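You operate a simulated robot arm through the tools that you are given. There is no shell and no other tool.

The job below is to be done with a simulated robot arm. You get a single attempt, and the scene is never put back.

TASK
Connect the battery, red lug first, and prove it at the green dash lamp.
Fine: both wing nuts tight and the lid shut before the isolator goes on; end with it off.

It is judged by the outcome, as a careful person would: the job done as asked, and still so three seconds after it is handed in. It fails if anything else is knocked over, pushed out of place, dropped, spilled or broken. A push-on lid holds only when it is set on centred and level and pressed home; a screw cap is set on level and turned clockwise until tight.

THE ROBOT
A 6-joint arm with a two-finger gripper, fixed in place. Base frame: the origin is on the floor under the middle of its stand, x ahead of it, y to its left, z up. Lengths are in mm, angles in degrees, forces in N, time in s.
It reaches about 1298 mm from its shoulder. Its first joint turns from -149.0 to 149.0 degrees. Payload 1.57 kg.
Tool frame: the origin (TCP) lies between the finger pads and is the grasp point; the fingertips stand 21 mm ahead of it; z points along the fingers, y is the line along which they close. The gripper opens to 70 mm; its body begins 50 mm behind the TCP.
Orientation is that of the tool frame in the base frame, as a unit quaternion [w, x, y, z]. With the fingers straight down and closing along the base's y, the tool's x points along the base's -x, its y along +y and its z along -z.

THE INTERFACE
- The arm moves only by the tool nudge_tool. Its argument "increments" is one flat list of numbers, 7 for each row, row after row: the gripper command, from -1 (shut) to 1 (fully open), values between in proportion, then the shift along the tool's x, y, z in units of 500 mm (1.0 is 500 mm), then the turn, a rotation vector about the tool's x, y, z in units of 60 degrees (1.0 is 60 degrees). In form: [gripper, x, y, z, ax, ay, az, gripper, x, y, z, ax, ay, az, ...]. A call has 1 to 20 rows; each row is the pose to reach, as a shift and turn from the pose commanded when the call began, along the tool's axes at that moment. A call with a number of a shift or a turn outside -1 to 1 is refused whole. Rows are played at 5 a second. More than 50 mm and 8.6 degrees between two rows, or a gripper value outside its range, and nothing of the call is played. A pose out of reach is approached as far as the arm can. The call stops where the force on the tool passes 60 N (or 10 N more than at its start, if that is more) or the arm is blocked; 0.2 s more then pass. Each finger travels about 103.7 mm/s and halts on what it meets, pressing with about 21 N; the grip force reading is that of the motor and also rises with nothing between the fingers. The clock runs only during rows and for 0.2 s after the last one: add rows that repeat a pose to give the fingers time. The reply holds the time, the measured pose of the TCP, the force on the tool along the base axes, the opening and the grip force, in the units named above and with some noise, with the torque about the TCP (base axes, N m) and any sound that the robot's microphone picked up, and new pictures: "show" is both (left out), scene, wrist or none.
- Cameras (640 x 400 px; columns grow to the right, rows downward): "scene" is fixed at [223.9, -515.6, 1454.6]; the picture's right is [0.50, -0.87, 0.00], its down [-0.52, -0.30, -0.80] and it looks along [0.69, 0.40, -0.60] (base axes); focal length 329 px, centre (320, 200). "wrist" rides on the gripper at [79, 4, -81] in the tool frame; the picture's right is [-0.05, 1.00, 0.00], its down [-0.67, -0.04, -0.74] and it looks along [-0.74, -0.04, 0.67] (tool axes); focal length 256 px, centre (320, 200). There is no depth. A picture from a camera that has moved, and an enlarged one, comes with that camera's place and axes in the base frame and with its lens. The place of the scene camera against the robot may be out by one fixed shift of up to 18 mm in any direction.
- slide_trunk(by): slides the trunk up (or, below 0, down) by that many mm; the arm rides with it, the base frame stays. It gives what a move gives, with no picture.
- close_up(camera, box): a new picture of the part [left, top, right, bottom] of that camera's present view, enlarged. The clock stands still meanwhile.
- close_job(): hands the job in; it is judged then, once.

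Places have to be worked out from the pictures, the camera data and where the tool is seen. Open the gripper and draw the arm clear of the work before you hand the job in, unless the task says otherwise.

The tools are called as a command line: name --argument value ..., lists and objects as JSON in quotes. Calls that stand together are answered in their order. nudge_tool: Moves the arm, as the interface text tells. Its arguments: {"type":"object","properties":{"increments":{"type":"array","items":{"type":"number"}},"show":{"type":"string","enum":["both","scene","wrist","none"]}},"required":["increments"]} The other tools are called the same way: slide_trunk (by) moves the trunk up or down; close_up (camera, box) takes an enlarged picture of a part of a camera's view; close_job () hands the job in.

At the start:

```text
time_s: 0.0
tcp_pos: [674.2, 2.5, 1158.1]
tool_rot: [0.0, 0.0, 1.0, 0.0]
wrist_force: [-0.5, 0.3, -0.3]
moment: [-0.03, 0.0, 0.01]
grip_width: 70.1
finger_force: 0.1
trunk travel left (down, up): [-839.0, 131.0]
```

scene: 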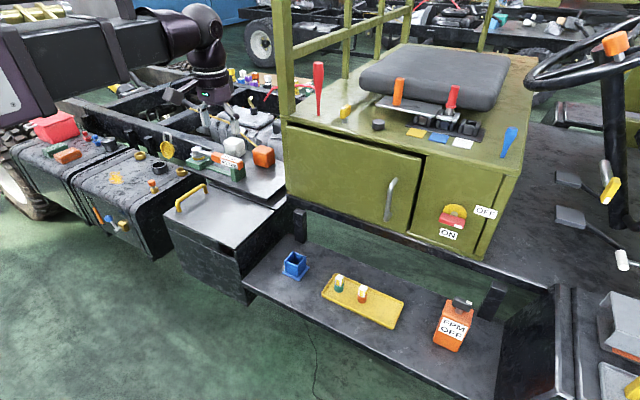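
wrist: 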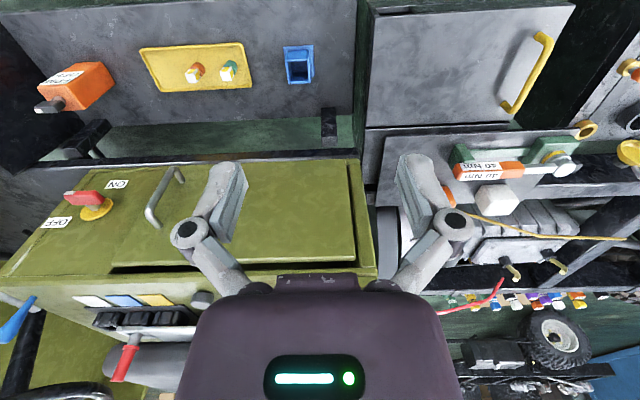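

The scene shows an olive cabinet with a door, an isolator with ON/OFF labels, a yellow tray with small items, and a step with an orange box. I'll take enlarged pictures to understand the parts before moving.

close_up --camera "scene" --box '[260, 60, 540, 235]'

close_up --camera "scene" --box '[240, 220, 520, 395]'

close_up --camera "scene" --box '[20, 60, 300, 235]'

close_up --camera "scene" --box '[440, 0, 640, 125]'

close_up --camera "wrist" --box '[360, 100, 640, 275]'

close_up --camera "wrist" --box '[0, 20, 340, 230]'

```text
2.29 times, centred on (400, 148) of scene
camera zoom: at [223.9, -515.6, 1454.6], right [0.5, -0.87, 0.0], down [-0.52, -0.3, -0.8], along [0.69, 0.4, -0.6], focal length 751 px, centre (137, 320)
```

zoom: 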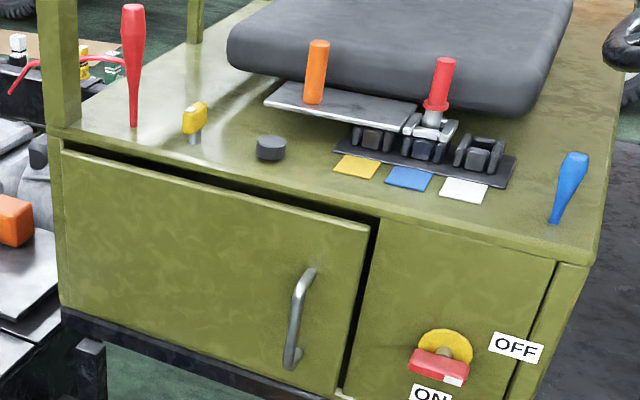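

```text
2.29 times, centred on (380, 308) of scene
camera zoom: at [223.9, -515.6, 1454.6], right [0.5, -0.87, 0.0], down [-0.52, -0.3, -0.8], along [0.69, 0.4, -0.6], focal length 751 px, centre (183, -46)
```

zoom: 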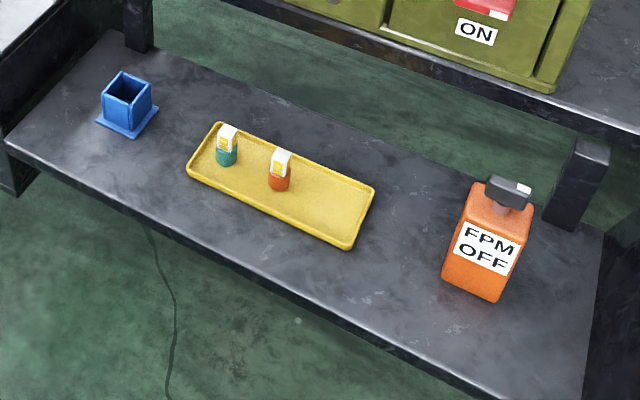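

```text
2.29 times, centred on (160, 148) of scene
camera zoom: at [223.9, -515.6, 1454.6], right [0.5, -0.87, 0.0], down [-0.52, -0.3, -0.8], along [0.69, 0.4, -0.6], focal length 751 px, centre (686, 320)
```

zoom: 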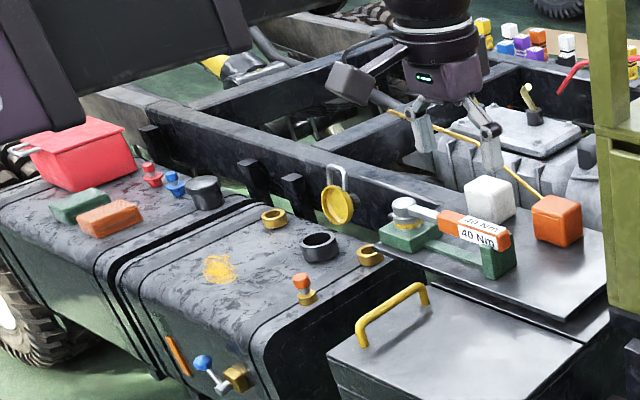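

```text
3.20 times, centred on (540, 62) of scene
camera zoom: at [223.9, -515.6, 1454.6], right [0.5, -0.87, 0.0], down [-0.52, -0.3, -0.8], along [0.69, 0.4, -0.6], focal length 1052 px, centre (-384, 640)
```

zoom: 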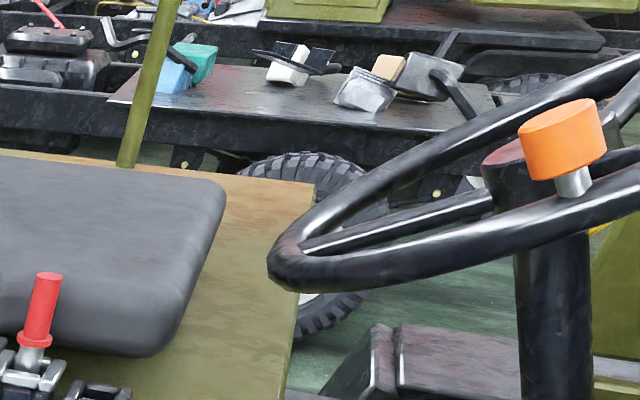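

```text
2.29 times, centred on (500, 188) of wrist
camera zoom: at [595.2, 5.8, 1239.6], right [0.05, 1.0, 0.0], down [0.67, -0.04, 0.74], along [0.74, -0.04, -0.67], focal length 585 px, centre (-91, 229)
```

zoom: 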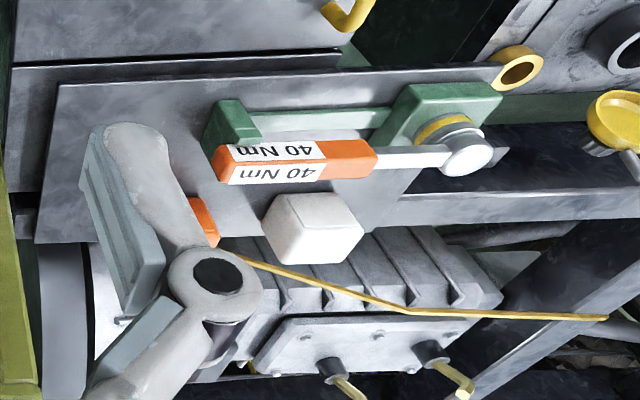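

```text
1.88 times, centred on (170, 125) of wrist
camera zoom: at [595.2, 5.8, 1239.6], right [0.05, 1.0, 0.0], down [0.67, -0.04, 0.74], along [0.74, -0.04, -0.67], focal length 482 px, centre (602, 341)
```

zoom: 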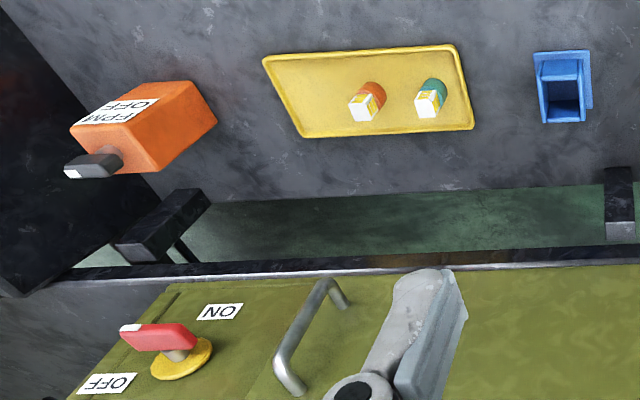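

Isolator's white tip seems to point at OFF now. The battery box is probably the black box with the yellow handle; I'll look at more detail there and at the dash.

close_up --camera "scene" --box '[150, 170, 310, 310]'

close_up --camera "scene" --box '[310, 260, 410, 335]'

close_up --camera "scene" --box '[540, 130, 640, 400]'

close_up --camera "scene" --box '[420, 180, 520, 260]'

close_up --camera "scene" --box '[420, 280, 520, 360]'

close_up --camera "scene" --box '[300, 40, 420, 140]'

close_up --camera "scene" --box '[370, 70, 530, 170]'

```text
2.86 times, centred on (230, 240) of scene
camera zoom: at [223.9, -515.6, 1454.6], right [0.5, -0.87, 0.0], down [-0.52, -0.3, -0.8], along [0.69, 0.4, -0.6], focal length 939 px, centre (577, 86)
```

zoom: 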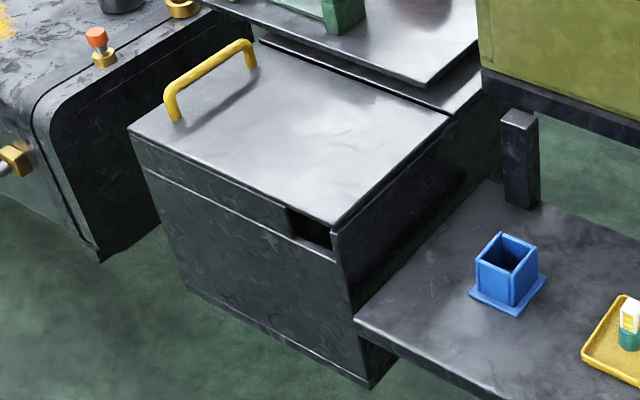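

```text
5.33 times, centred on (360, 298) of scene
camera zoom: at [223.9, -515.6, 1454.6], right [0.5, -0.87, 0.0], down [-0.52, -0.3, -0.8], along [0.69, 0.4, -0.6], focal length 1753 px, centre (107, -320)
```

zoom: 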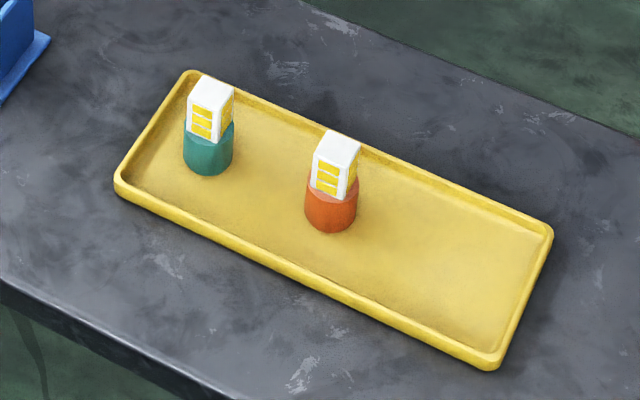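

```text
1.48 times, centred on (590, 265) of scene
camera zoom: at [223.9, -515.6, 1454.6], right [0.5, -0.87, 0.0], down [-0.52, -0.3, -0.8], along [0.69, 0.4, -0.6], focal length 487 px, centre (-80, 104)
```

zoom: 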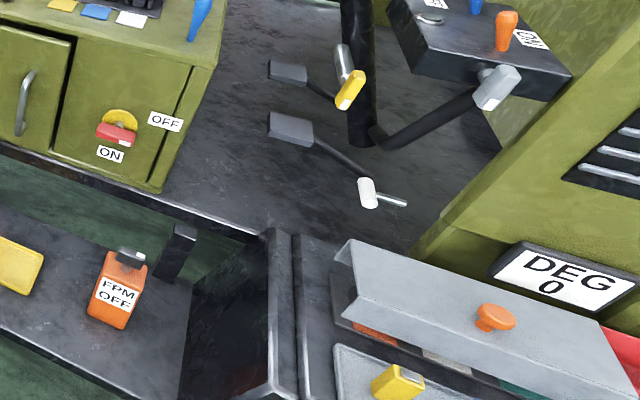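

```text
5.00 times, centred on (470, 220) of scene
camera zoom: at [223.9, -515.6, 1454.6], right [0.5, -0.87, 0.0], down [-0.52, -0.3, -0.8], along [0.69, 0.4, -0.6], focal length 1643 px, centre (-430, 100)
```

zoom: 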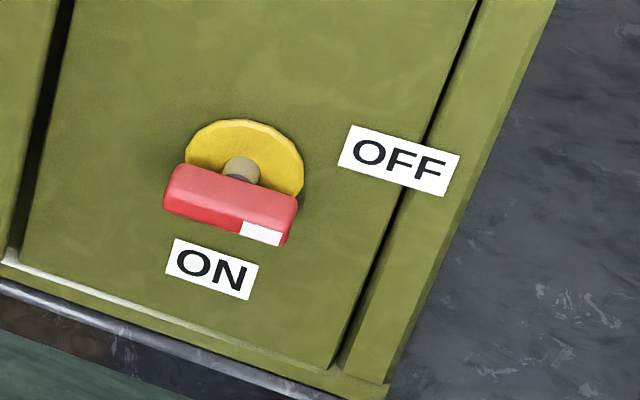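

```text
5.00 times, centred on (470, 320) of scene
camera zoom: at [223.9, -515.6, 1454.6], right [0.5, -0.87, 0.0], down [-0.52, -0.3, -0.8], along [0.69, 0.4, -0.6], focal length 1643 px, centre (-430, -400)
```

zoom: 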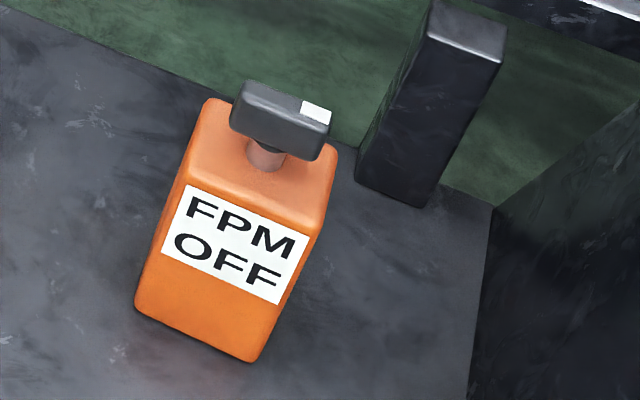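

```text
4.00 times, centred on (360, 90) of scene
camera zoom: at [223.9, -515.6, 1454.6], right [0.5, -0.87, 0.0], down [-0.52, -0.3, -0.8], along [0.69, 0.4, -0.6], focal length 1315 px, centre (160, 640)
```

zoom: 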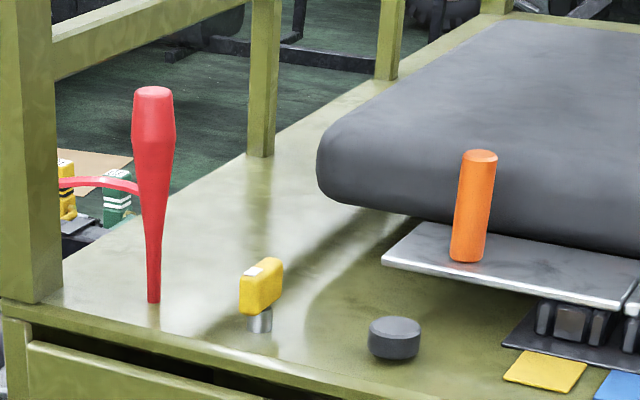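

```text
4.00 times, centred on (450, 120) of scene
camera zoom: at [223.9, -515.6, 1454.6], right [0.5, -0.87, 0.0], down [-0.52, -0.3, -0.8], along [0.69, 0.4, -0.6], focal length 1315 px, centre (-200, 520)
```

zoom: 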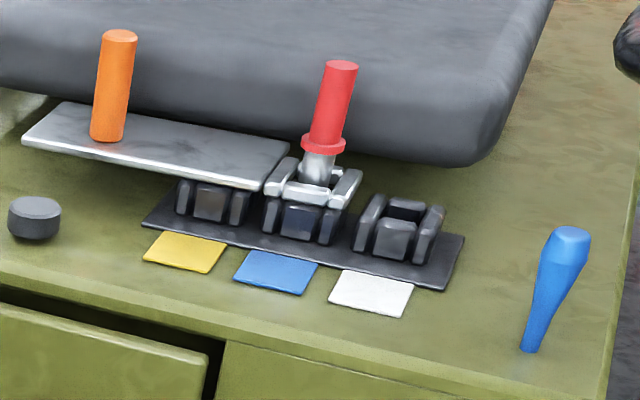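

The vehicle sits at a slight yaw, with the battery box (yellow-handled lid) roughly at x 700–900, y 60–330, z ~770. I'll move the wrist up and left with the camera tilted down to survey the box from above.

nudge_tool --increments '[1, 0.025, 0.06, 0, 0, 0.04, 0, 1, 0.05, 0.12, 0, 0, 0.08, 0, 1, 0.075, 0.18, 0, 0, 0.12, 0, 1, 0.1, 0.24, 0, 0, 0.16, 0, 1, 0.125, 0.3, 0, 0, 0.2, 0, 1, 0.15, 0.36, 0, 0, 0.24, 0, 1, 0.175, 0.42, 0, 0, 0.28, 0, 1, 0.2, 0.48, 0, 0, 0.32, 0]'

```text
time_s: 1.8
tcp_pos: [575.3, 243.4, 1168.3]
tool_rot: [-0.166, 0.001, 0.986, 0.001]
wrist_force: [0.1, -0.1, -1.3]
moment: [-0.01, 0.02, 0.01]
grip_width: 70.0
finger_force: 0.1
out of reach, approached as far as the arm can: row 5, 6, 7, 8
trunk travel left (down, up): [-839.0, 131.0]
camera wrist: at [526.6, 246.9, 1271.5], right [0.05, 1.0, -0.02], down [0.87, -0.04, 0.48], along [0.48, -0.04, -0.87], focal length 256 px, centre (320, 200)
```

scene: 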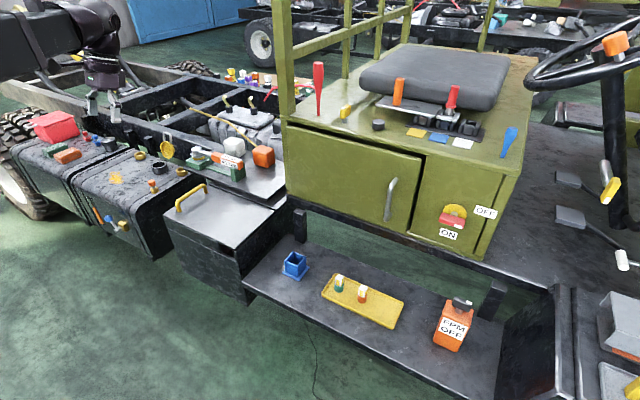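
wrist: 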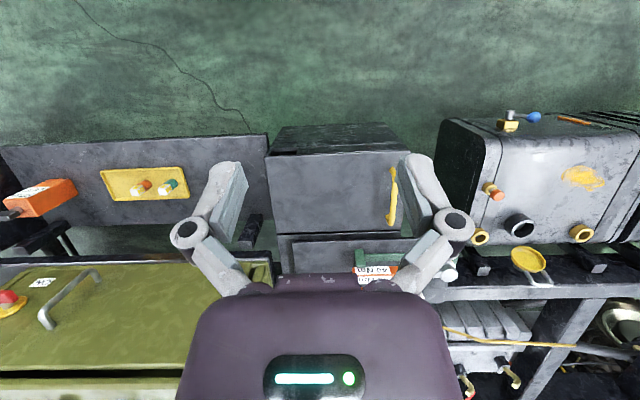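

The lid is now visible between the fingers. I'll zoom in on it to measure its corners and handle.

close_up --camera "wrist" --box '[240, 110, 480, 260]'

close_up --camera "wrist" --box '[420, 90, 640, 230]'

close_up --camera "wrist" --box '[0, 130, 220, 270]'

close_up --camera "wrist" --box '[420, 230, 640, 400]'

close_up --camera "scene" --box '[180, 60, 300, 160]'

```text
2.67 times, centred on (360, 185) of wrist
camera zoom: at [526.6, 246.9, 1271.5], right [0.05, 1.0, -0.02], down [0.87, -0.04, 0.48], along [0.48, -0.04, -0.87], focal length 683 px, centre (213, 240)
```

zoom: 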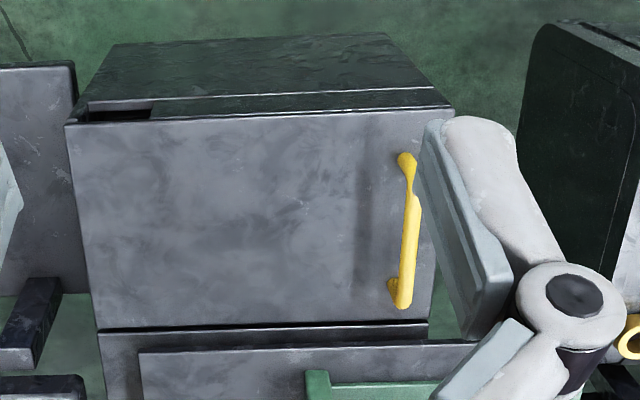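

```text
2.86 times, centred on (530, 160) of wrist
camera zoom: at [526.6, 246.9, 1271.5], right [0.05, 1.0, -0.02], down [0.87, -0.04, 0.48], along [0.48, -0.04, -0.87], focal length 731 px, centre (-280, 314)
```

zoom: 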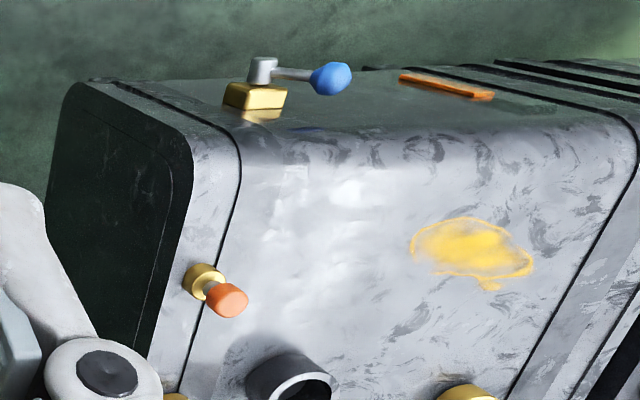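

```text
2.86 times, centred on (110, 200) of wrist
camera zoom: at [526.6, 246.9, 1271.5], right [0.05, 1.0, -0.02], down [0.87, -0.04, 0.48], along [0.48, -0.04, -0.87], focal length 731 px, centre (920, 200)
```

zoom: 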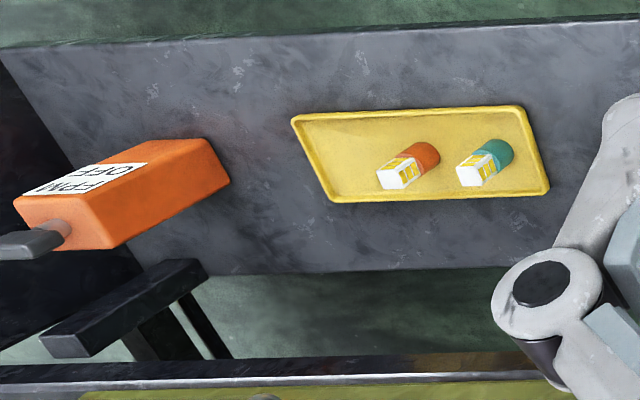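

```text
2.35 times, centred on (530, 315) of wrist
camera zoom: at [526.6, 246.9, 1271.5], right [0.05, 1.0, -0.02], down [0.87, -0.04, 0.48], along [0.48, -0.04, -0.87], focal length 602 px, centre (-174, -71)
```

zoom: 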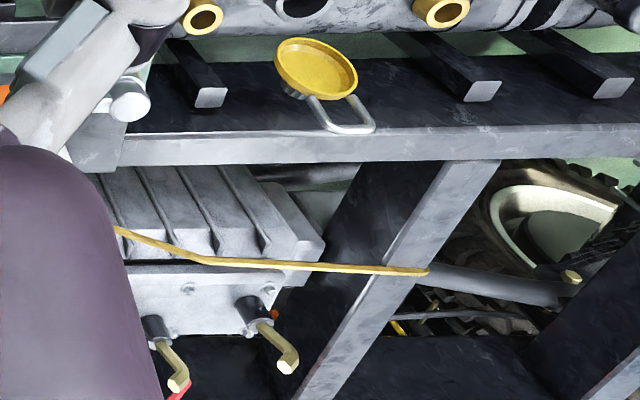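

```text
4.00 times, centred on (240, 110) of scene
camera zoom: at [223.9, -515.6, 1454.6], right [0.5, -0.87, 0.0], down [-0.52, -0.3, -0.8], along [0.69, 0.4, -0.6], focal length 1315 px, centre (640, 560)
```

zoom: 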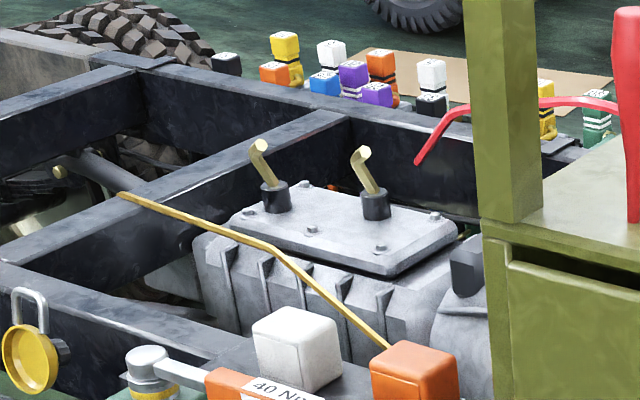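

The lid works out at about x 716–947, y 94–438, z ≈ 695, with the handle along x near y ≈ 400. The arm is at the edge of its reach this high, so I'll lower the trunk; below the arm it is only floor.

slide_trunk --by -200

```text
time_s: 4.0
tcp_pos: [575.9, 243.5, 968.9]
tool_rot: [-0.166, 0.0, 0.986, 0.0]
wrist_force: [0.5, 0.4, 0.6]
moment: [-0.03, -0.01, -0.01]
grip_width: 70.1
finger_force: 0.0
trunk travel left (down, up): [-639.0, 331.0]
```

The trunk came down 200 mm with no contact. I'll look through the wrist camera from here.

close_up --camera "wrist" --box '[0, 0, 640, 400]'

close_up --camera "wrist" --box '[200, 60, 480, 235]'

```text
1.00 times, centred on (320, 200) of wrist (not enlarged: the box is as wide or as high as the picture)
camera zoom: at [526.8, 245.9, 1071.5], right [0.05, 1.0, -0.02], down [0.87, -0.04, 0.48], along [0.48, -0.04, -0.87], focal length 256 px, centre (320, 200)
```

zoom: 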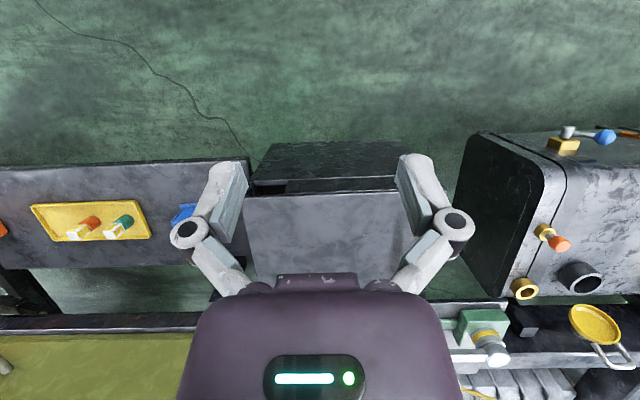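

```text
2.29 times, centred on (340, 148) of wrist
camera zoom: at [526.8, 245.9, 1071.5], right [0.05, 1.0, -0.02], down [0.87, -0.04, 0.48], along [0.48, -0.04, -0.87], focal length 585 px, centre (274, 320)
```

zoom: 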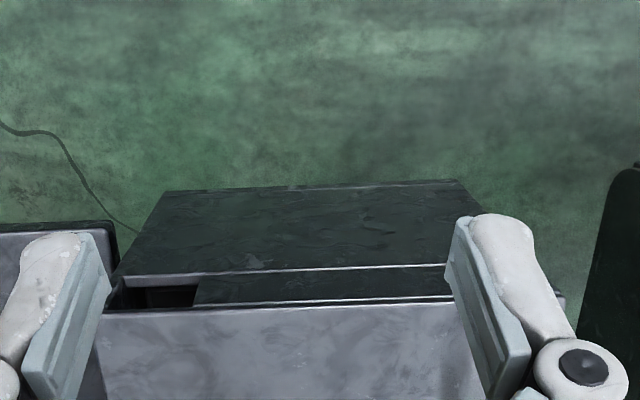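

Triangulating the lid's near corner gives about (724, 97, 692). I'll untilt the tool and move toward the handle to look at the lid from its handle end.

nudge_tool --increments '[1, -0.0305, 0.0628, 0.0148, 0, -0.0636, 0, 1, -0.061, 0.1256, 0.0297, 0, -0.1272, 0, 1, -0.0916, 0.1884, 0.0445, 0, -0.1908, 0, 1, -0.1221, 0.2512, 0.0594, 0, -0.2544, 0, 1, -0.1526, 0.314, 0.0742, 0, -0.318, 0, 1, -0.1526, 0.314, 0.0742, 0, -0.318, 0]'

```text
time_s: 5.4
tcp_pos: [636.6, 399.5, 957.7]
tool_rot: [0.0, 0.001, 1.0, -0.001]
wrist_force: [-0.5, 0.5, -0.3]
moment: [-0.01, -0.01, 0.02]
grip_width: 70.1
finger_force: 0.1
out of reach, approached as far as the arm can: row 1, 2, 3, 4, 5, 6
trunk travel left (down, up): [-639.0, 331.0]
camera wrist: at [556.6, 403.1, 1039.6], right [0.05, 1.0, 0.0], down [0.67, -0.04, 0.74], along [0.74, -0.04, -0.67], focal length 256 px, centre (320, 200)
```

scene: 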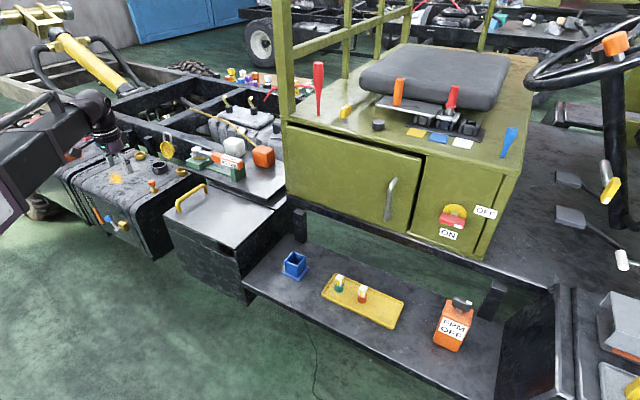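
wrist: 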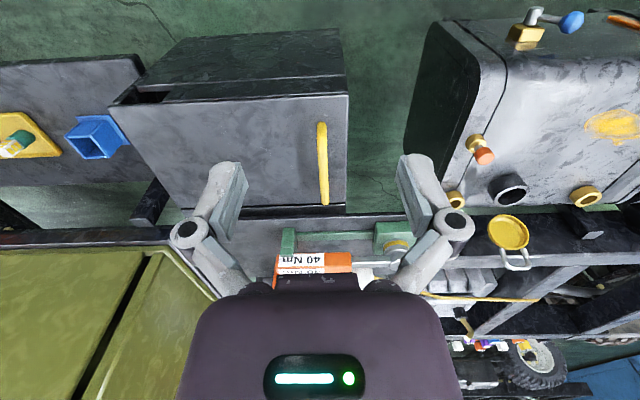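

The arm can't fold low enough at this trunk height (stopped at z 958), so I'll lower the trunk another 200 mm; the gripper is in front of the box (x 637 < 716), so it drops beside it, above open floor.

slide_trunk --by -170

close_up --camera "wrist" --box '[0, 0, 640, 400]'

close_up --camera "scene" --box '[0, 60, 320, 260]'

```text
time_s: 7.3
tcp_pos: [635.9, 400.8, 787.3]
tool_rot: [-0.001, 0.0, 1.0, 0.0]
wrist_force: [-0.1, 0.5, 0.8]
moment: [0.0, 0.0, 0.0]
grip_width: 70.0
finger_force: 0.1
trunk travel left (down, up): [-469.0, 501.0]
```

```text
1.00 times, centred on (320, 200) of wrist (not enlarged: the box is as wide or as high as the picture)
camera zoom: at [556.6, 402.8, 869.8], right [0.05, 1.0, 0.0], down [0.67, -0.04, 0.74], along [0.74, -0.04, -0.67], focal length 256 px, centre (320, 200)
```

zoom: 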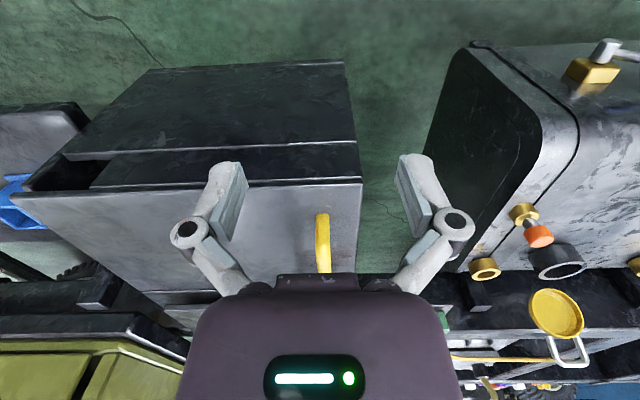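

```text
2.00 times, centred on (160, 160) of scene
camera zoom: at [223.9, -515.6, 1454.6], right [0.5, -0.87, 0.0], down [-0.52, -0.3, -0.8], along [0.69, 0.4, -0.6], focal length 657 px, centre (640, 280)
```

zoom: 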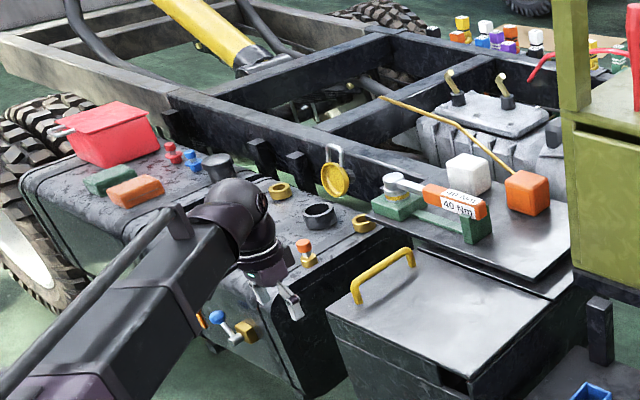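

The handle appears centred near (838, 395), bar top perhaps z ≈ 735. I'll move over it at a safe height (z ≈ 810) and look again.

nudge_tool --increments '[1, 0, 0, -0.05, 0, 0, 0, 1, -0.08, -0.003, -0.05, 0, 0, 0, 1, -0.16, -0.006, -0.05, 0, 0, 0, 1, -0.24, -0.009, -0.05, 0, 0, 0, 1, -0.3, -0.012, -0.05, 0, 0, 0]'

close_up --camera "wrist" --box '[200, 120, 480, 295]'

close_up --camera "scene" --box '[120, 140, 280, 260]'

```text
time_s: 8.5
tcp_pos: [786.9, 393.4, 787.0]
tool_rot: [-0.002, -0.001, 1.0, 0.0]
wrist_force: [-0.8, -0.4, -0.5]
moment: [0.05, -0.01, 0.01]
grip_width: 70.0
finger_force: 0.0
out of reach, approached as far as the arm can: row 1, 2, 3, 4, 5
trunk travel left (down, up): [-469.0, 501.0]
camera wrist: at [707.2, 397.5, 869.6], right [0.05, 1.0, 0.0], down [0.67, -0.04, 0.74], along [0.74, -0.04, -0.67], focal length 256 px, centre (320, 200)
```

scene: 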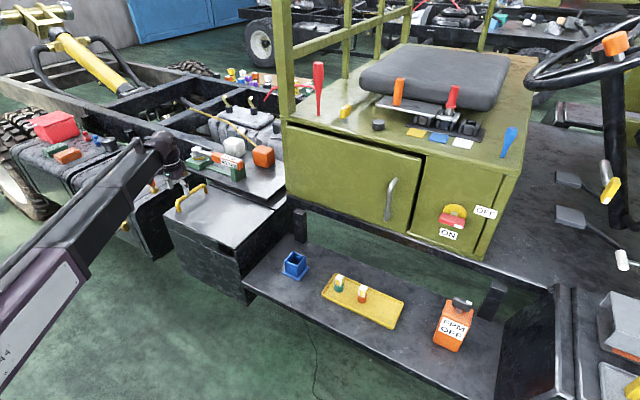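
wrist: 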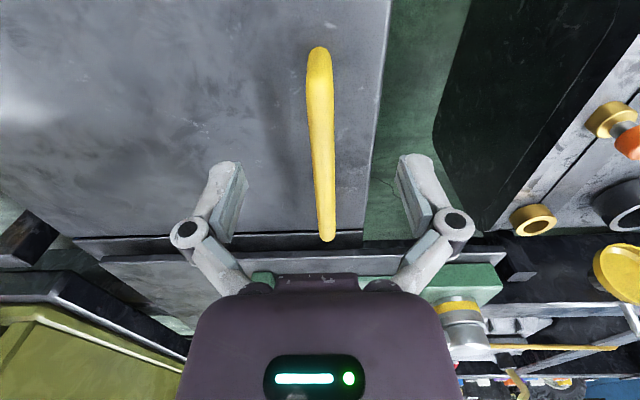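

```text
2.29 times, centred on (340, 208) of wrist
camera zoom: at [707.2, 397.5, 869.6], right [0.05, 1.0, 0.0], down [0.67, -0.04, 0.74], along [0.74, -0.04, -0.67], focal length 585 px, centre (274, 183)
```

zoom: 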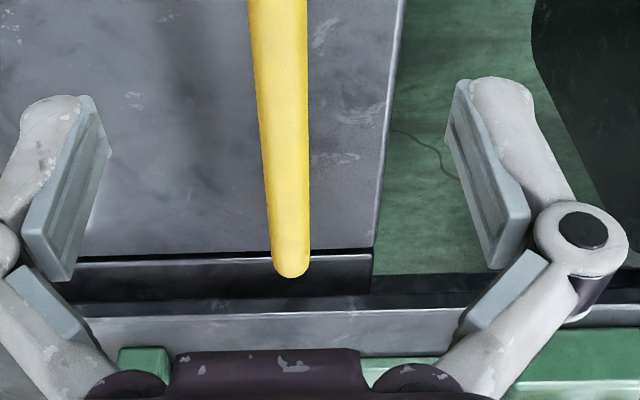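

```text
3.33 times, centred on (200, 200) of scene
camera zoom: at [223.9, -515.6, 1454.6], right [0.5, -0.87, 0.0], down [-0.52, -0.3, -0.8], along [0.69, 0.4, -0.6], focal length 1096 px, centre (720, 200)
```

zoom: 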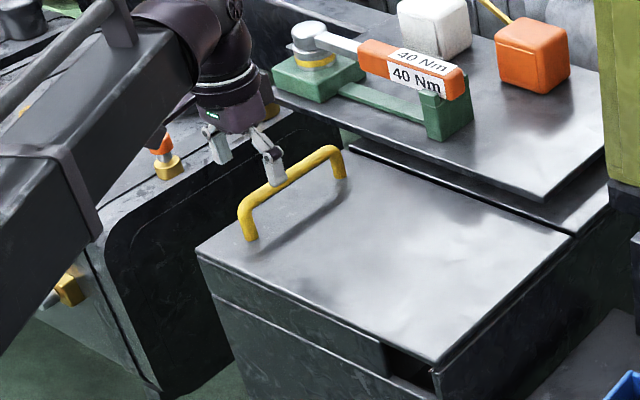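

The reply suggests my commanded pose lies below the arm's lowest point at this trunk height (the arm can't fold lower than about z 787 here). I'll raise the command 60 mm to find where the commanded pose stands.

nudge_tool --increments '[1, 0, 0, -0.06, 0, 0, 0, 1, 0, 0, -0.12, 0, 0, 0, 1, 0, 0, -0.12, 0, 0, 0]' --show "none"

```text
time_s: 9.3
tcp_pos: [786.8, 393.6, 787.4]
tool_rot: [0.0, 0.0, 1.0, 0.001]
wrist_force: [0.4, -0.3, 0.2]
moment: [-0.03, -0.02, -0.04]
grip_width: 70.0
finger_force: 0.1
out of reach, approached as far as the arm can: row 1, 2, 3
trunk travel left (down, up): [-469.0, 501.0]
```

It didn't move up either, so perhaps commands stay fixed in the base frame when the trunk slides, leaving the command far above. I'll back off in front of the box over open floor and test with a downward command there, where it is safe.

nudge_tool --increments '[1, 0.08, 0, 0, 0, 0, 0, 1, 0.16, 0, 0, 0, 0, 0, 1, 0.24, 0, 0, 0, 0, 0, 1, 0.32, 0, 0, 0, 0, 0, 1, 0.32, 0, 0.08, 0, 0, 0, 1, 0.32, 0, 0.16, 0, 0, 0, 1, 0.32, 0, 0.24, 0, 0, 0, 1, 0.32, 0, 0.32, 0, 0, 0]' --show "none"

```text
time_s: 11.1
tcp_pos: [626.5, 394.6, 787.5]
tool_rot: [-0.001, 0.0, 1.0, -0.001]
wrist_force: [0.1, 0.2, -0.1]
moment: [0.01, -0.01, 0.01]
grip_width: 69.9
finger_force: 0.0
out of reach, approached as far as the arm can: row 5, 6, 7, 8
trunk travel left (down, up): [-469.0, 501.0]
```

So rows along x play fine while vertical ones do not: this arm works in a plane at a fixed height, and z changes only by the trunk. I'll return over the handle's middle (x ≈ 838, y ≈ 394) at z 787 and look before descending with the trunk.

nudge_tool --increments '[1, -0.085, 0, 0, 0, 0, 0, 1, -0.17, 0, 0, 0, 0, 0, 1, -0.255, 0, 0, 0, 0, 0, 1, -0.34, 0, 0, 0, 0, 0, 1, -0.423, 0, 0, 0, 0, 0, 1, -0.423, 0, 0, 0, 0, 0]'

close_up --camera "wrist" --box '[160, 0, 480, 200]'

close_up --camera "scene" --box '[140, 150, 280, 250]'

```text
time_s: 12.5
tcp_pos: [839.5, 394.2, 788.4]
tool_rot: [-0.001, 0.0, 1.0, 0.0]
wrist_force: [0.4, -0.4, 0.1]
moment: [-0.01, 0.0, -0.01]
grip_width: 70.0
finger_force: 0.0
trunk travel left (down, up): [-469.0, 501.0]
camera wrist: at [759.6, 397.8, 869.6], right [0.05, 1.0, 0.0], down [0.67, -0.04, 0.74], along [0.74, -0.04, -0.67], focal length 256 px, centre (320, 200)
```

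scene: 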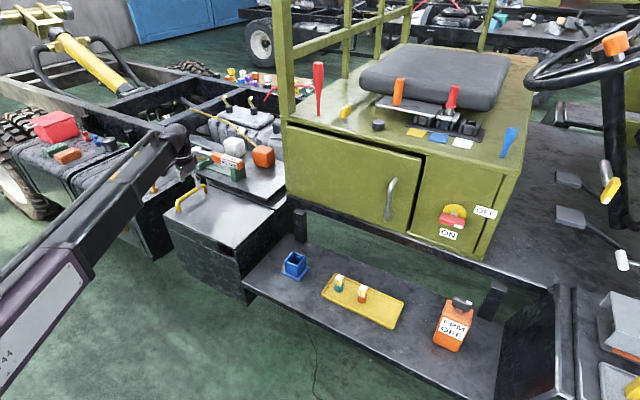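
wrist: 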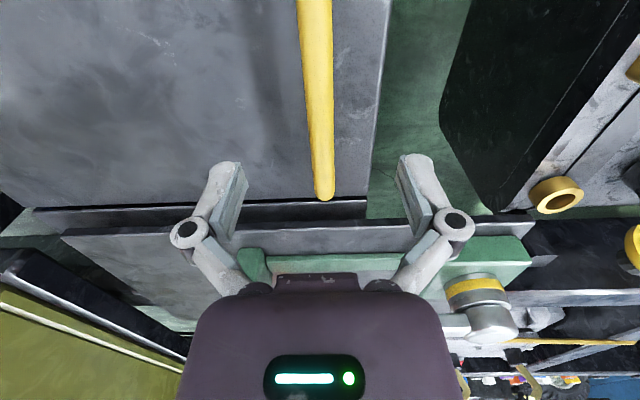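

```text
2.00 times, centred on (320, 100) of wrist
camera zoom: at [759.6, 397.8, 869.6], right [0.05, 1.0, 0.0], down [0.67, -0.04, 0.74], along [0.74, -0.04, -0.67], focal length 512 px, centre (320, 400)
```

zoom: 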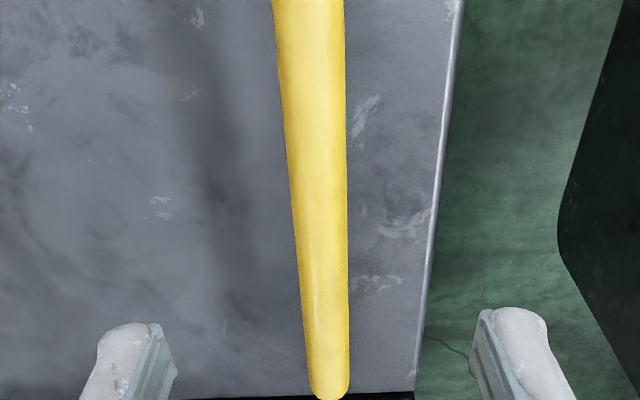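

```text
4.00 times, centred on (210, 200) of scene
camera zoom: at [223.9, -515.6, 1454.6], right [0.5, -0.87, 0.0], down [-0.52, -0.3, -0.8], along [0.69, 0.4, -0.6], focal length 1315 px, centre (760, 200)
```

zoom: 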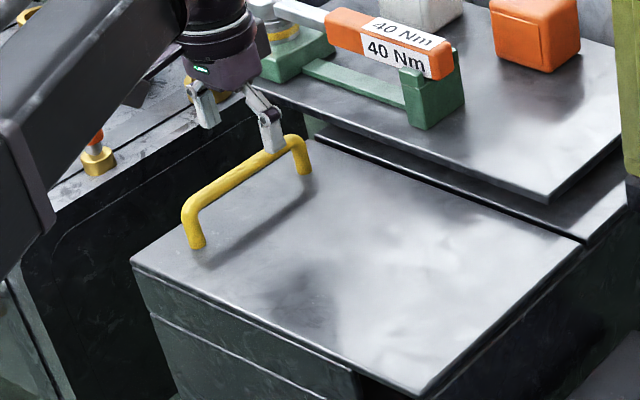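

The bar now triangulates to z ≈ 741 (top 748), y ≈ 394, x 759–898, and the open fingers straddle it. I'll lower the trunk 49 mm so the pads are level with the bar.

slide_trunk --by -49

close_up --camera "wrist" --box '[0, 0, 640, 400]'

close_up --camera "scene" --box '[140, 150, 280, 250]'

```text
time_s: 13.4
tcp_pos: [839.8, 393.2, 739.0]
tool_rot: [-0.001, -0.001, 1.0, 0.0]
wrist_force: [-0.6, 0.7, -0.2]
moment: [0.01, 0.0, 0.02]
grip_width: 69.8
finger_force: 0.0
trunk travel left (down, up): [-420.0, 550.0]
```

```text
1.00 times, centred on (320, 200) of wrist (not enlarged: the box is as wide or as high as the picture)
camera zoom: at [759.2, 398.0, 820.7], right [0.05, 1.0, 0.0], down [0.67, -0.04, 0.74], along [0.74, -0.04, -0.67], focal length 256 px, centre (320, 200)
```

zoom: 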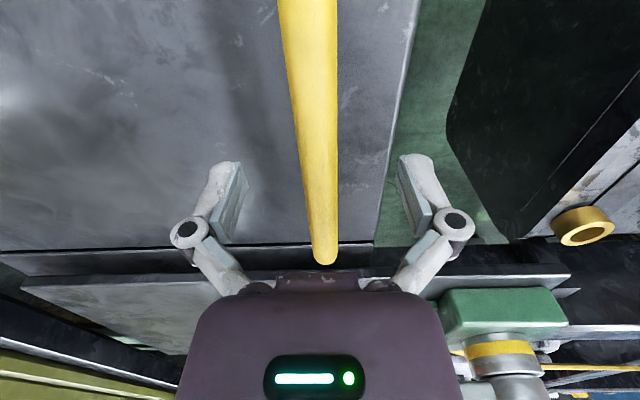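

```text
4.00 times, centred on (210, 200) of scene
camera zoom: at [223.9, -515.6, 1454.6], right [0.5, -0.87, 0.0], down [-0.52, -0.3, -0.8], along [0.69, 0.4, -0.6], focal length 1315 px, centre (760, 200)
```

zoom: 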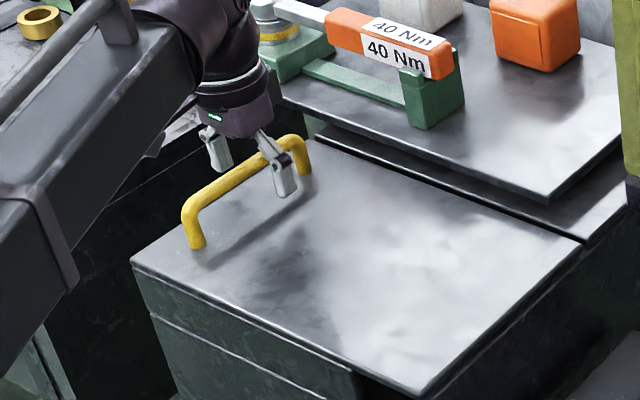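

The fingers straddle the bar with pads at its height. I'll close the gripper on it.

nudge_tool --increments '[-1, 0, 0, 0, 0, 0, 0, -1, 0, 0, 0, 0, 0, 0, -1, 0, 0, 0, 0, 0, 0, -1, 0, 0, 0, 0, 0, 0]' --show "wrist"

```text
time_s: 14.4
tcp_pos: [838.8, 394.9, 739.7]
tool_rot: [-0.001, 0.0, 1.0, 0.001]
wrist_force: [7.6, 7.9, 17.0]
moment: [-0.03, 0.61, -0.02]
grip_width: 12.7
finger_force: 32.0
trunk travel left (down, up): [-420.0, 550.0]
camera wrist: at [759.1, 398.3, 821.5], right [0.05, 1.0, 0.0], down [0.67, -0.04, 0.74], along [0.74, -0.04, -0.67], focal length 256 px, centre (320, 200)
```

wrist: 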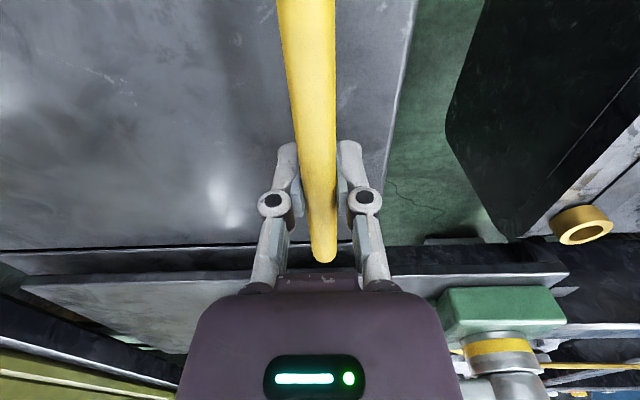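

The bar is held (12.7 mm). I'll lift a little with the trunk and watch the force and picture to learn how the lid opens.

slide_trunk --by 12

close_up --camera "scene" --box '[140, 150, 280, 270]'

close_up --camera "wrist" --box '[0, 0, 640, 400]'

```text
time_s: 15.0
tcp_pos: [838.8, 393.5, 750.8]
tool_rot: [-0.002, 0.0, 1.0, 0.0]
wrist_force: [0.8, -3.9, -1.0]
moment: [-0.09, 0.42, 0.0]
grip_width: 12.8
finger_force: 32.2
trunk travel left (down, up): [-432.0, 538.0]
```

```text
3.33 times, centred on (210, 210) of scene
camera zoom: at [223.9, -515.6, 1454.6], right [0.5, -0.87, 0.0], down [-0.52, -0.3, -0.8], along [0.69, 0.4, -0.6], focal length 1096 px, centre (687, 167)
```

zoom: 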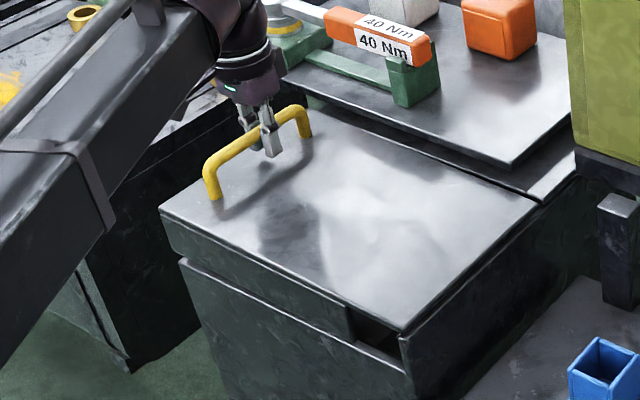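

```text
1.00 times, centred on (320, 200) of wrist (not enlarged: the box is as wide or as high as the picture)
camera zoom: at [759.3, 397.0, 832.7], right [0.05, 1.0, 0.0], down [0.67, -0.03, 0.74], along [0.74, -0.04, -0.67], focal length 256 px, centre (320, 200)
```

zoom: 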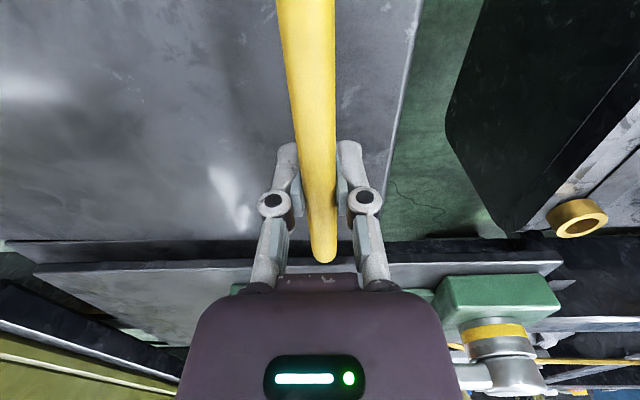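

The lid is hinged at its −y edge (y ≈ 95) and light; its front skirt lifts with it. I'll open it along an arc about roughly (y 97, z 692), alternating small y moves with trunk lifts.

nudge_tool --increments '[-1, 0, -0.008, 0, 0, 0, 0]' --show "none"

slide_trunk --by 28

nudge_tool --increments '[-1, 0, -0.02, 0, 0, 0, 0]' --show "none"

slide_trunk --by 28

nudge_tool --increments '[-1, 0, -0.012, 0, 0, 0, 0]' --show "both"

```text
time_s: 15.4
tcp_pos: [838.8, 392.2, 750.6]
tool_rot: [-0.001, -0.001, 1.0, 0.002]
wrist_force: [2.0, 13.5, 0.5]
moment: [-0.09, 0.61, -0.1]
grip_width: 12.6
finger_force: 31.7
trunk travel left (down, up): [-432.0, 538.0]
```

```text
time_s: 16.1
tcp_pos: [839.1, 387.4, 779.3]
tool_rot: [-0.003, 0.001, 1.0, -0.002]
wrist_force: [-4.0, -19.0, -4.0]
moment: [-0.03, 0.02, 0.07]
grip_width: 12.6
finger_force: 32.1
trunk travel left (down, up): [-460.0, 510.0]
```

```text
time_s: 16.5
tcp_pos: [838.4, 387.8, 778.8]
tool_rot: [-0.001, -0.003, 1.0, 0.003]
wrist_force: [0.0, 29.3, 5.9]
moment: [-0.06, 0.68, -0.14]
grip_width: 12.7
finger_force: 32.1
trunk travel left (down, up): [-460.0, 510.0]
```

```text
time_s: 17.3
tcp_pos: [839.3, 378.5, 808.0]
tool_rot: [-0.001, 0.001, 1.0, -0.002]
wrist_force: [-3.9, -0.9, 0.9]
moment: [-0.15, -0.05, 0.09]
grip_width: 12.5
finger_force: 32.3
trunk travel left (down, up): [-488.0, 482.0]
```

```text
time_s: 17.7
tcp_pos: [840.2, 379.7, 806.1]
tool_rot: [0.0, -0.001, 1.0, 0.001]
wrist_force: [-0.3, 26.0, 6.6]
moment: [-0.07, 0.77, -0.05]
grip_width: 12.7
finger_force: 32.7
trunk travel left (down, up): [-488.0, 482.0]
camera wrist: at [759.2, 381.7, 888.7], right [0.05, 1.0, 0.0], down [0.67, -0.04, 0.74], along [0.74, -0.04, -0.67], focal length 256 px, centre (320, 200)
```

scene: 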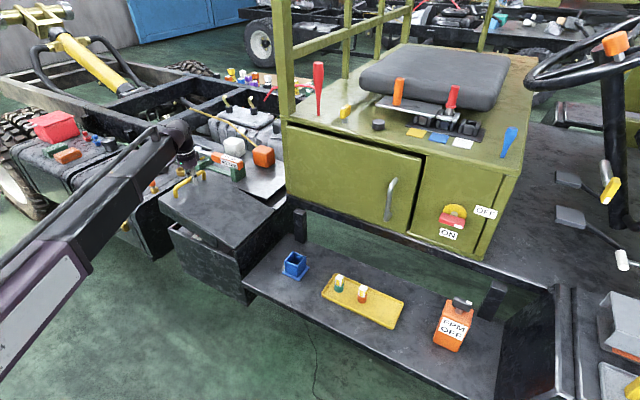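
wrist: 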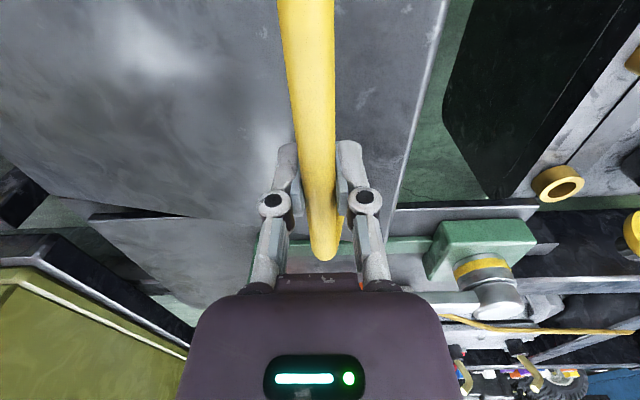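

The arc is confirmed (hinge about y 97, z 704, radius ≈ 300), with modest forces. I'll continue opening in small alternating steps.

slide_trunk --by 24

nudge_tool --increments '[-1, 0, -0.02, 0, 0, 0, 0]' --show "none"

slide_trunk --by 24

nudge_tool --increments '[-1, 0, -0.028, 0, 0, 0, 0]' --show "none"

slide_trunk --by 22

nudge_tool --increments '[-1, 0, -0.028, 0, 0, 0, 0]' --show "both"

```text
time_s: 18.4
tcp_pos: [839.7, 369.5, 829.9]
tool_rot: [-0.002, 0.001, 1.0, -0.003]
wrist_force: [-13.2, -29.9, -14.3]
moment: [0.08, -0.18, 0.06]
grip_width: 12.8
finger_force: 32.2
trunk travel left (down, up): [-512.0, 458.0]
```

```text
time_s: 18.8
tcp_pos: [838.3, 368.4, 831.6]
tool_rot: [0.0, -0.001, 1.0, 0.002]
wrist_force: [-6.9, 9.6, -1.5]
moment: [0.05, 0.74, -0.03]
grip_width: 12.7
finger_force: 31.7
trunk travel left (down, up): [-512.0, 458.0]
```

```text
time_s: 19.5
tcp_pos: [840.4, 359.5, 853.7]
tool_rot: [-0.002, 0.002, 1.0, -0.003]
wrist_force: [-10.2, -42.9, -23.7]
moment: [0.1, -0.22, 0.11]
grip_width: 12.9
finger_force: 32.0
trunk travel left (down, up): [-536.0, 434.0]
```

```text
time_s: 19.9
tcp_pos: [841.1, 359.2, 854.9]
tool_rot: [0.0, -0.002, 1.0, 0.004]
wrist_force: [3.0, 20.0, 4.1]
moment: [0.05, 0.86, -0.02]
grip_width: 13.1
finger_force: 31.7
trunk travel left (down, up): [-536.0, 434.0]
```

```text
time_s: 20.5
tcp_pos: [840.2, 347.1, 876.5]
tool_rot: [-0.002, 0.002, 1.0, -0.002]
wrist_force: [-3.4, -29.3, -18.5]
moment: [0.03, -0.26, 0.1]
grip_width: 12.9
finger_force: 32.5
trunk travel left (down, up): [-558.0, 412.0]
```

```text
time_s: 20.9
tcp_pos: [840.1, 344.5, 878.0]
tool_rot: [0.001, -0.001, 1.0, 0.005]
wrist_force: [10.5, 34.7, 16.2]
moment: [0.11, 0.53, -0.05]
grip_width: 12.8
finger_force: 31.5
trunk travel left (down, up): [-558.0, 412.0]
camera wrist: at [760.2, 346.8, 959.0], right [0.05, 1.0, 0.01], down [0.67, -0.04, 0.75], along [0.74, -0.03, -0.67], focal length 256 px, centre (320, 200)
```

scene: 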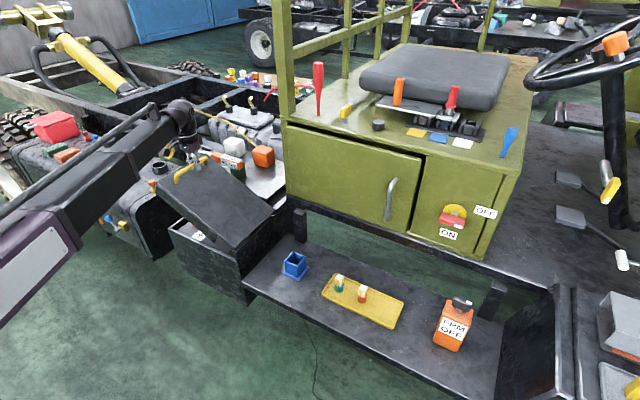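
wrist: 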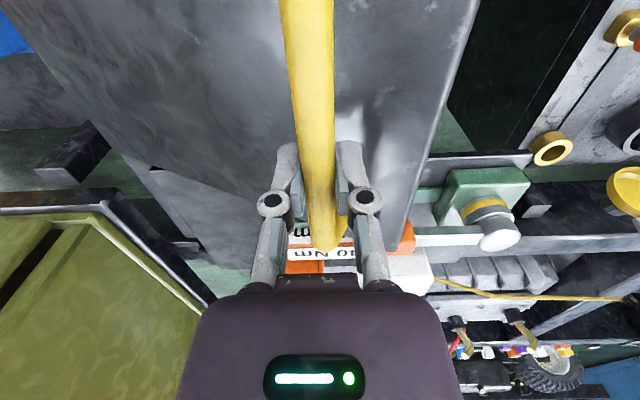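

Still following the arc well (natural path now fits hinge ≈ (97, 714), R ≈ 298). Continuing.

slide_trunk --by 22

nudge_tool --increments '[-1, 0, -0.028, 0, 0, 0, 0]' --show "none"

slide_trunk --by 20

nudge_tool --increments '[-1, 0, -0.034, 0, 0, 0, 0]' --show "none"

slide_trunk --by 18

nudge_tool --increments '[-1, 0, -0.03, 0, 0, 0, 0]' --show "both"

```text
time_s: 21.6
tcp_pos: [840.4, 331.9, 897.4]
tool_rot: [-0.003, 0.001, 1.0, -0.004]
wrist_force: [-2.8, -32.6, -26.7]
moment: [0.05, -0.19, 0.19]
grip_width: 13.1
finger_force: 32.3
trunk travel left (down, up): [-580.0, 390.0]
```

```text
time_s: 22.0
tcp_pos: [840.4, 328.6, 899.6]
tool_rot: [0.0, -0.002, 1.0, 0.004]
wrist_force: [11.1, 21.9, 9.3]
moment: [0.09, 0.6, -0.01]
grip_width: 13.1
finger_force: 31.8
trunk travel left (down, up): [-580.0, 390.0]
```

```text
time_s: 22.7
tcp_pos: [840.0, 318.4, 917.5]
tool_rot: [-0.003, 0.001, 1.0, -0.002]
wrist_force: [-1.6, -29.9, -27.4]
moment: [-0.14, 0.03, 0.2]
grip_width: 13.1
finger_force: 31.7
trunk travel left (down, up): [-600.0, 370.0]
```

```text
time_s: 23.1
tcp_pos: [839.9, 312.5, 919.6]
tool_rot: [0.001, -0.002, 1.0, 0.005]
wrist_force: [8.4, 32.9, 23.2]
moment: [0.26, -0.04, 0.06]
grip_width: 13.2
finger_force: 31.6
trunk travel left (down, up): [-600.0, 370.0]
```

```text
time_s: 23.7
tcp_pos: [839.6, 301.5, 935.0]
tool_rot: [-0.002, 0.001, 1.0, -0.003]
wrist_force: [-6.3, -25.0, -25.9]
moment: [-0.17, -0.04, 0.48]
grip_width: 13.6
finger_force: 32.4
trunk travel left (down, up): [-618.0, 352.0]
```

```text
time_s: 24.1
tcp_pos: [839.3, 297.9, 938.2]
tool_rot: [0.002, -0.002, 1.0, 0.005]
wrist_force: [7.9, 29.3, 23.1]
moment: [0.28, -0.03, 0.03]
grip_width: 13.2
finger_force: 31.7
trunk travel left (down, up): [-618.0, 352.0]
camera wrist: at [758.9, 300.1, 1019.9], right [0.05, 1.0, 0.01], down [0.66, -0.04, 0.75], along [0.75, -0.03, -0.67], focal length 256 px, centre (320, 200)
```

scene: 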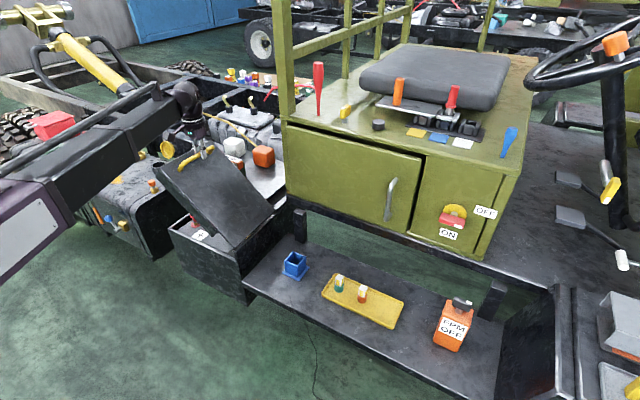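
wrist: 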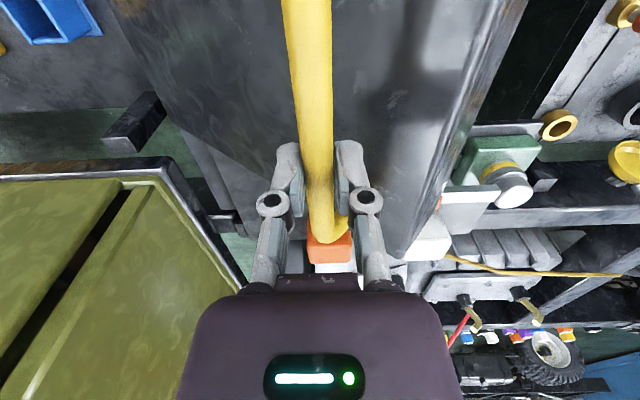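

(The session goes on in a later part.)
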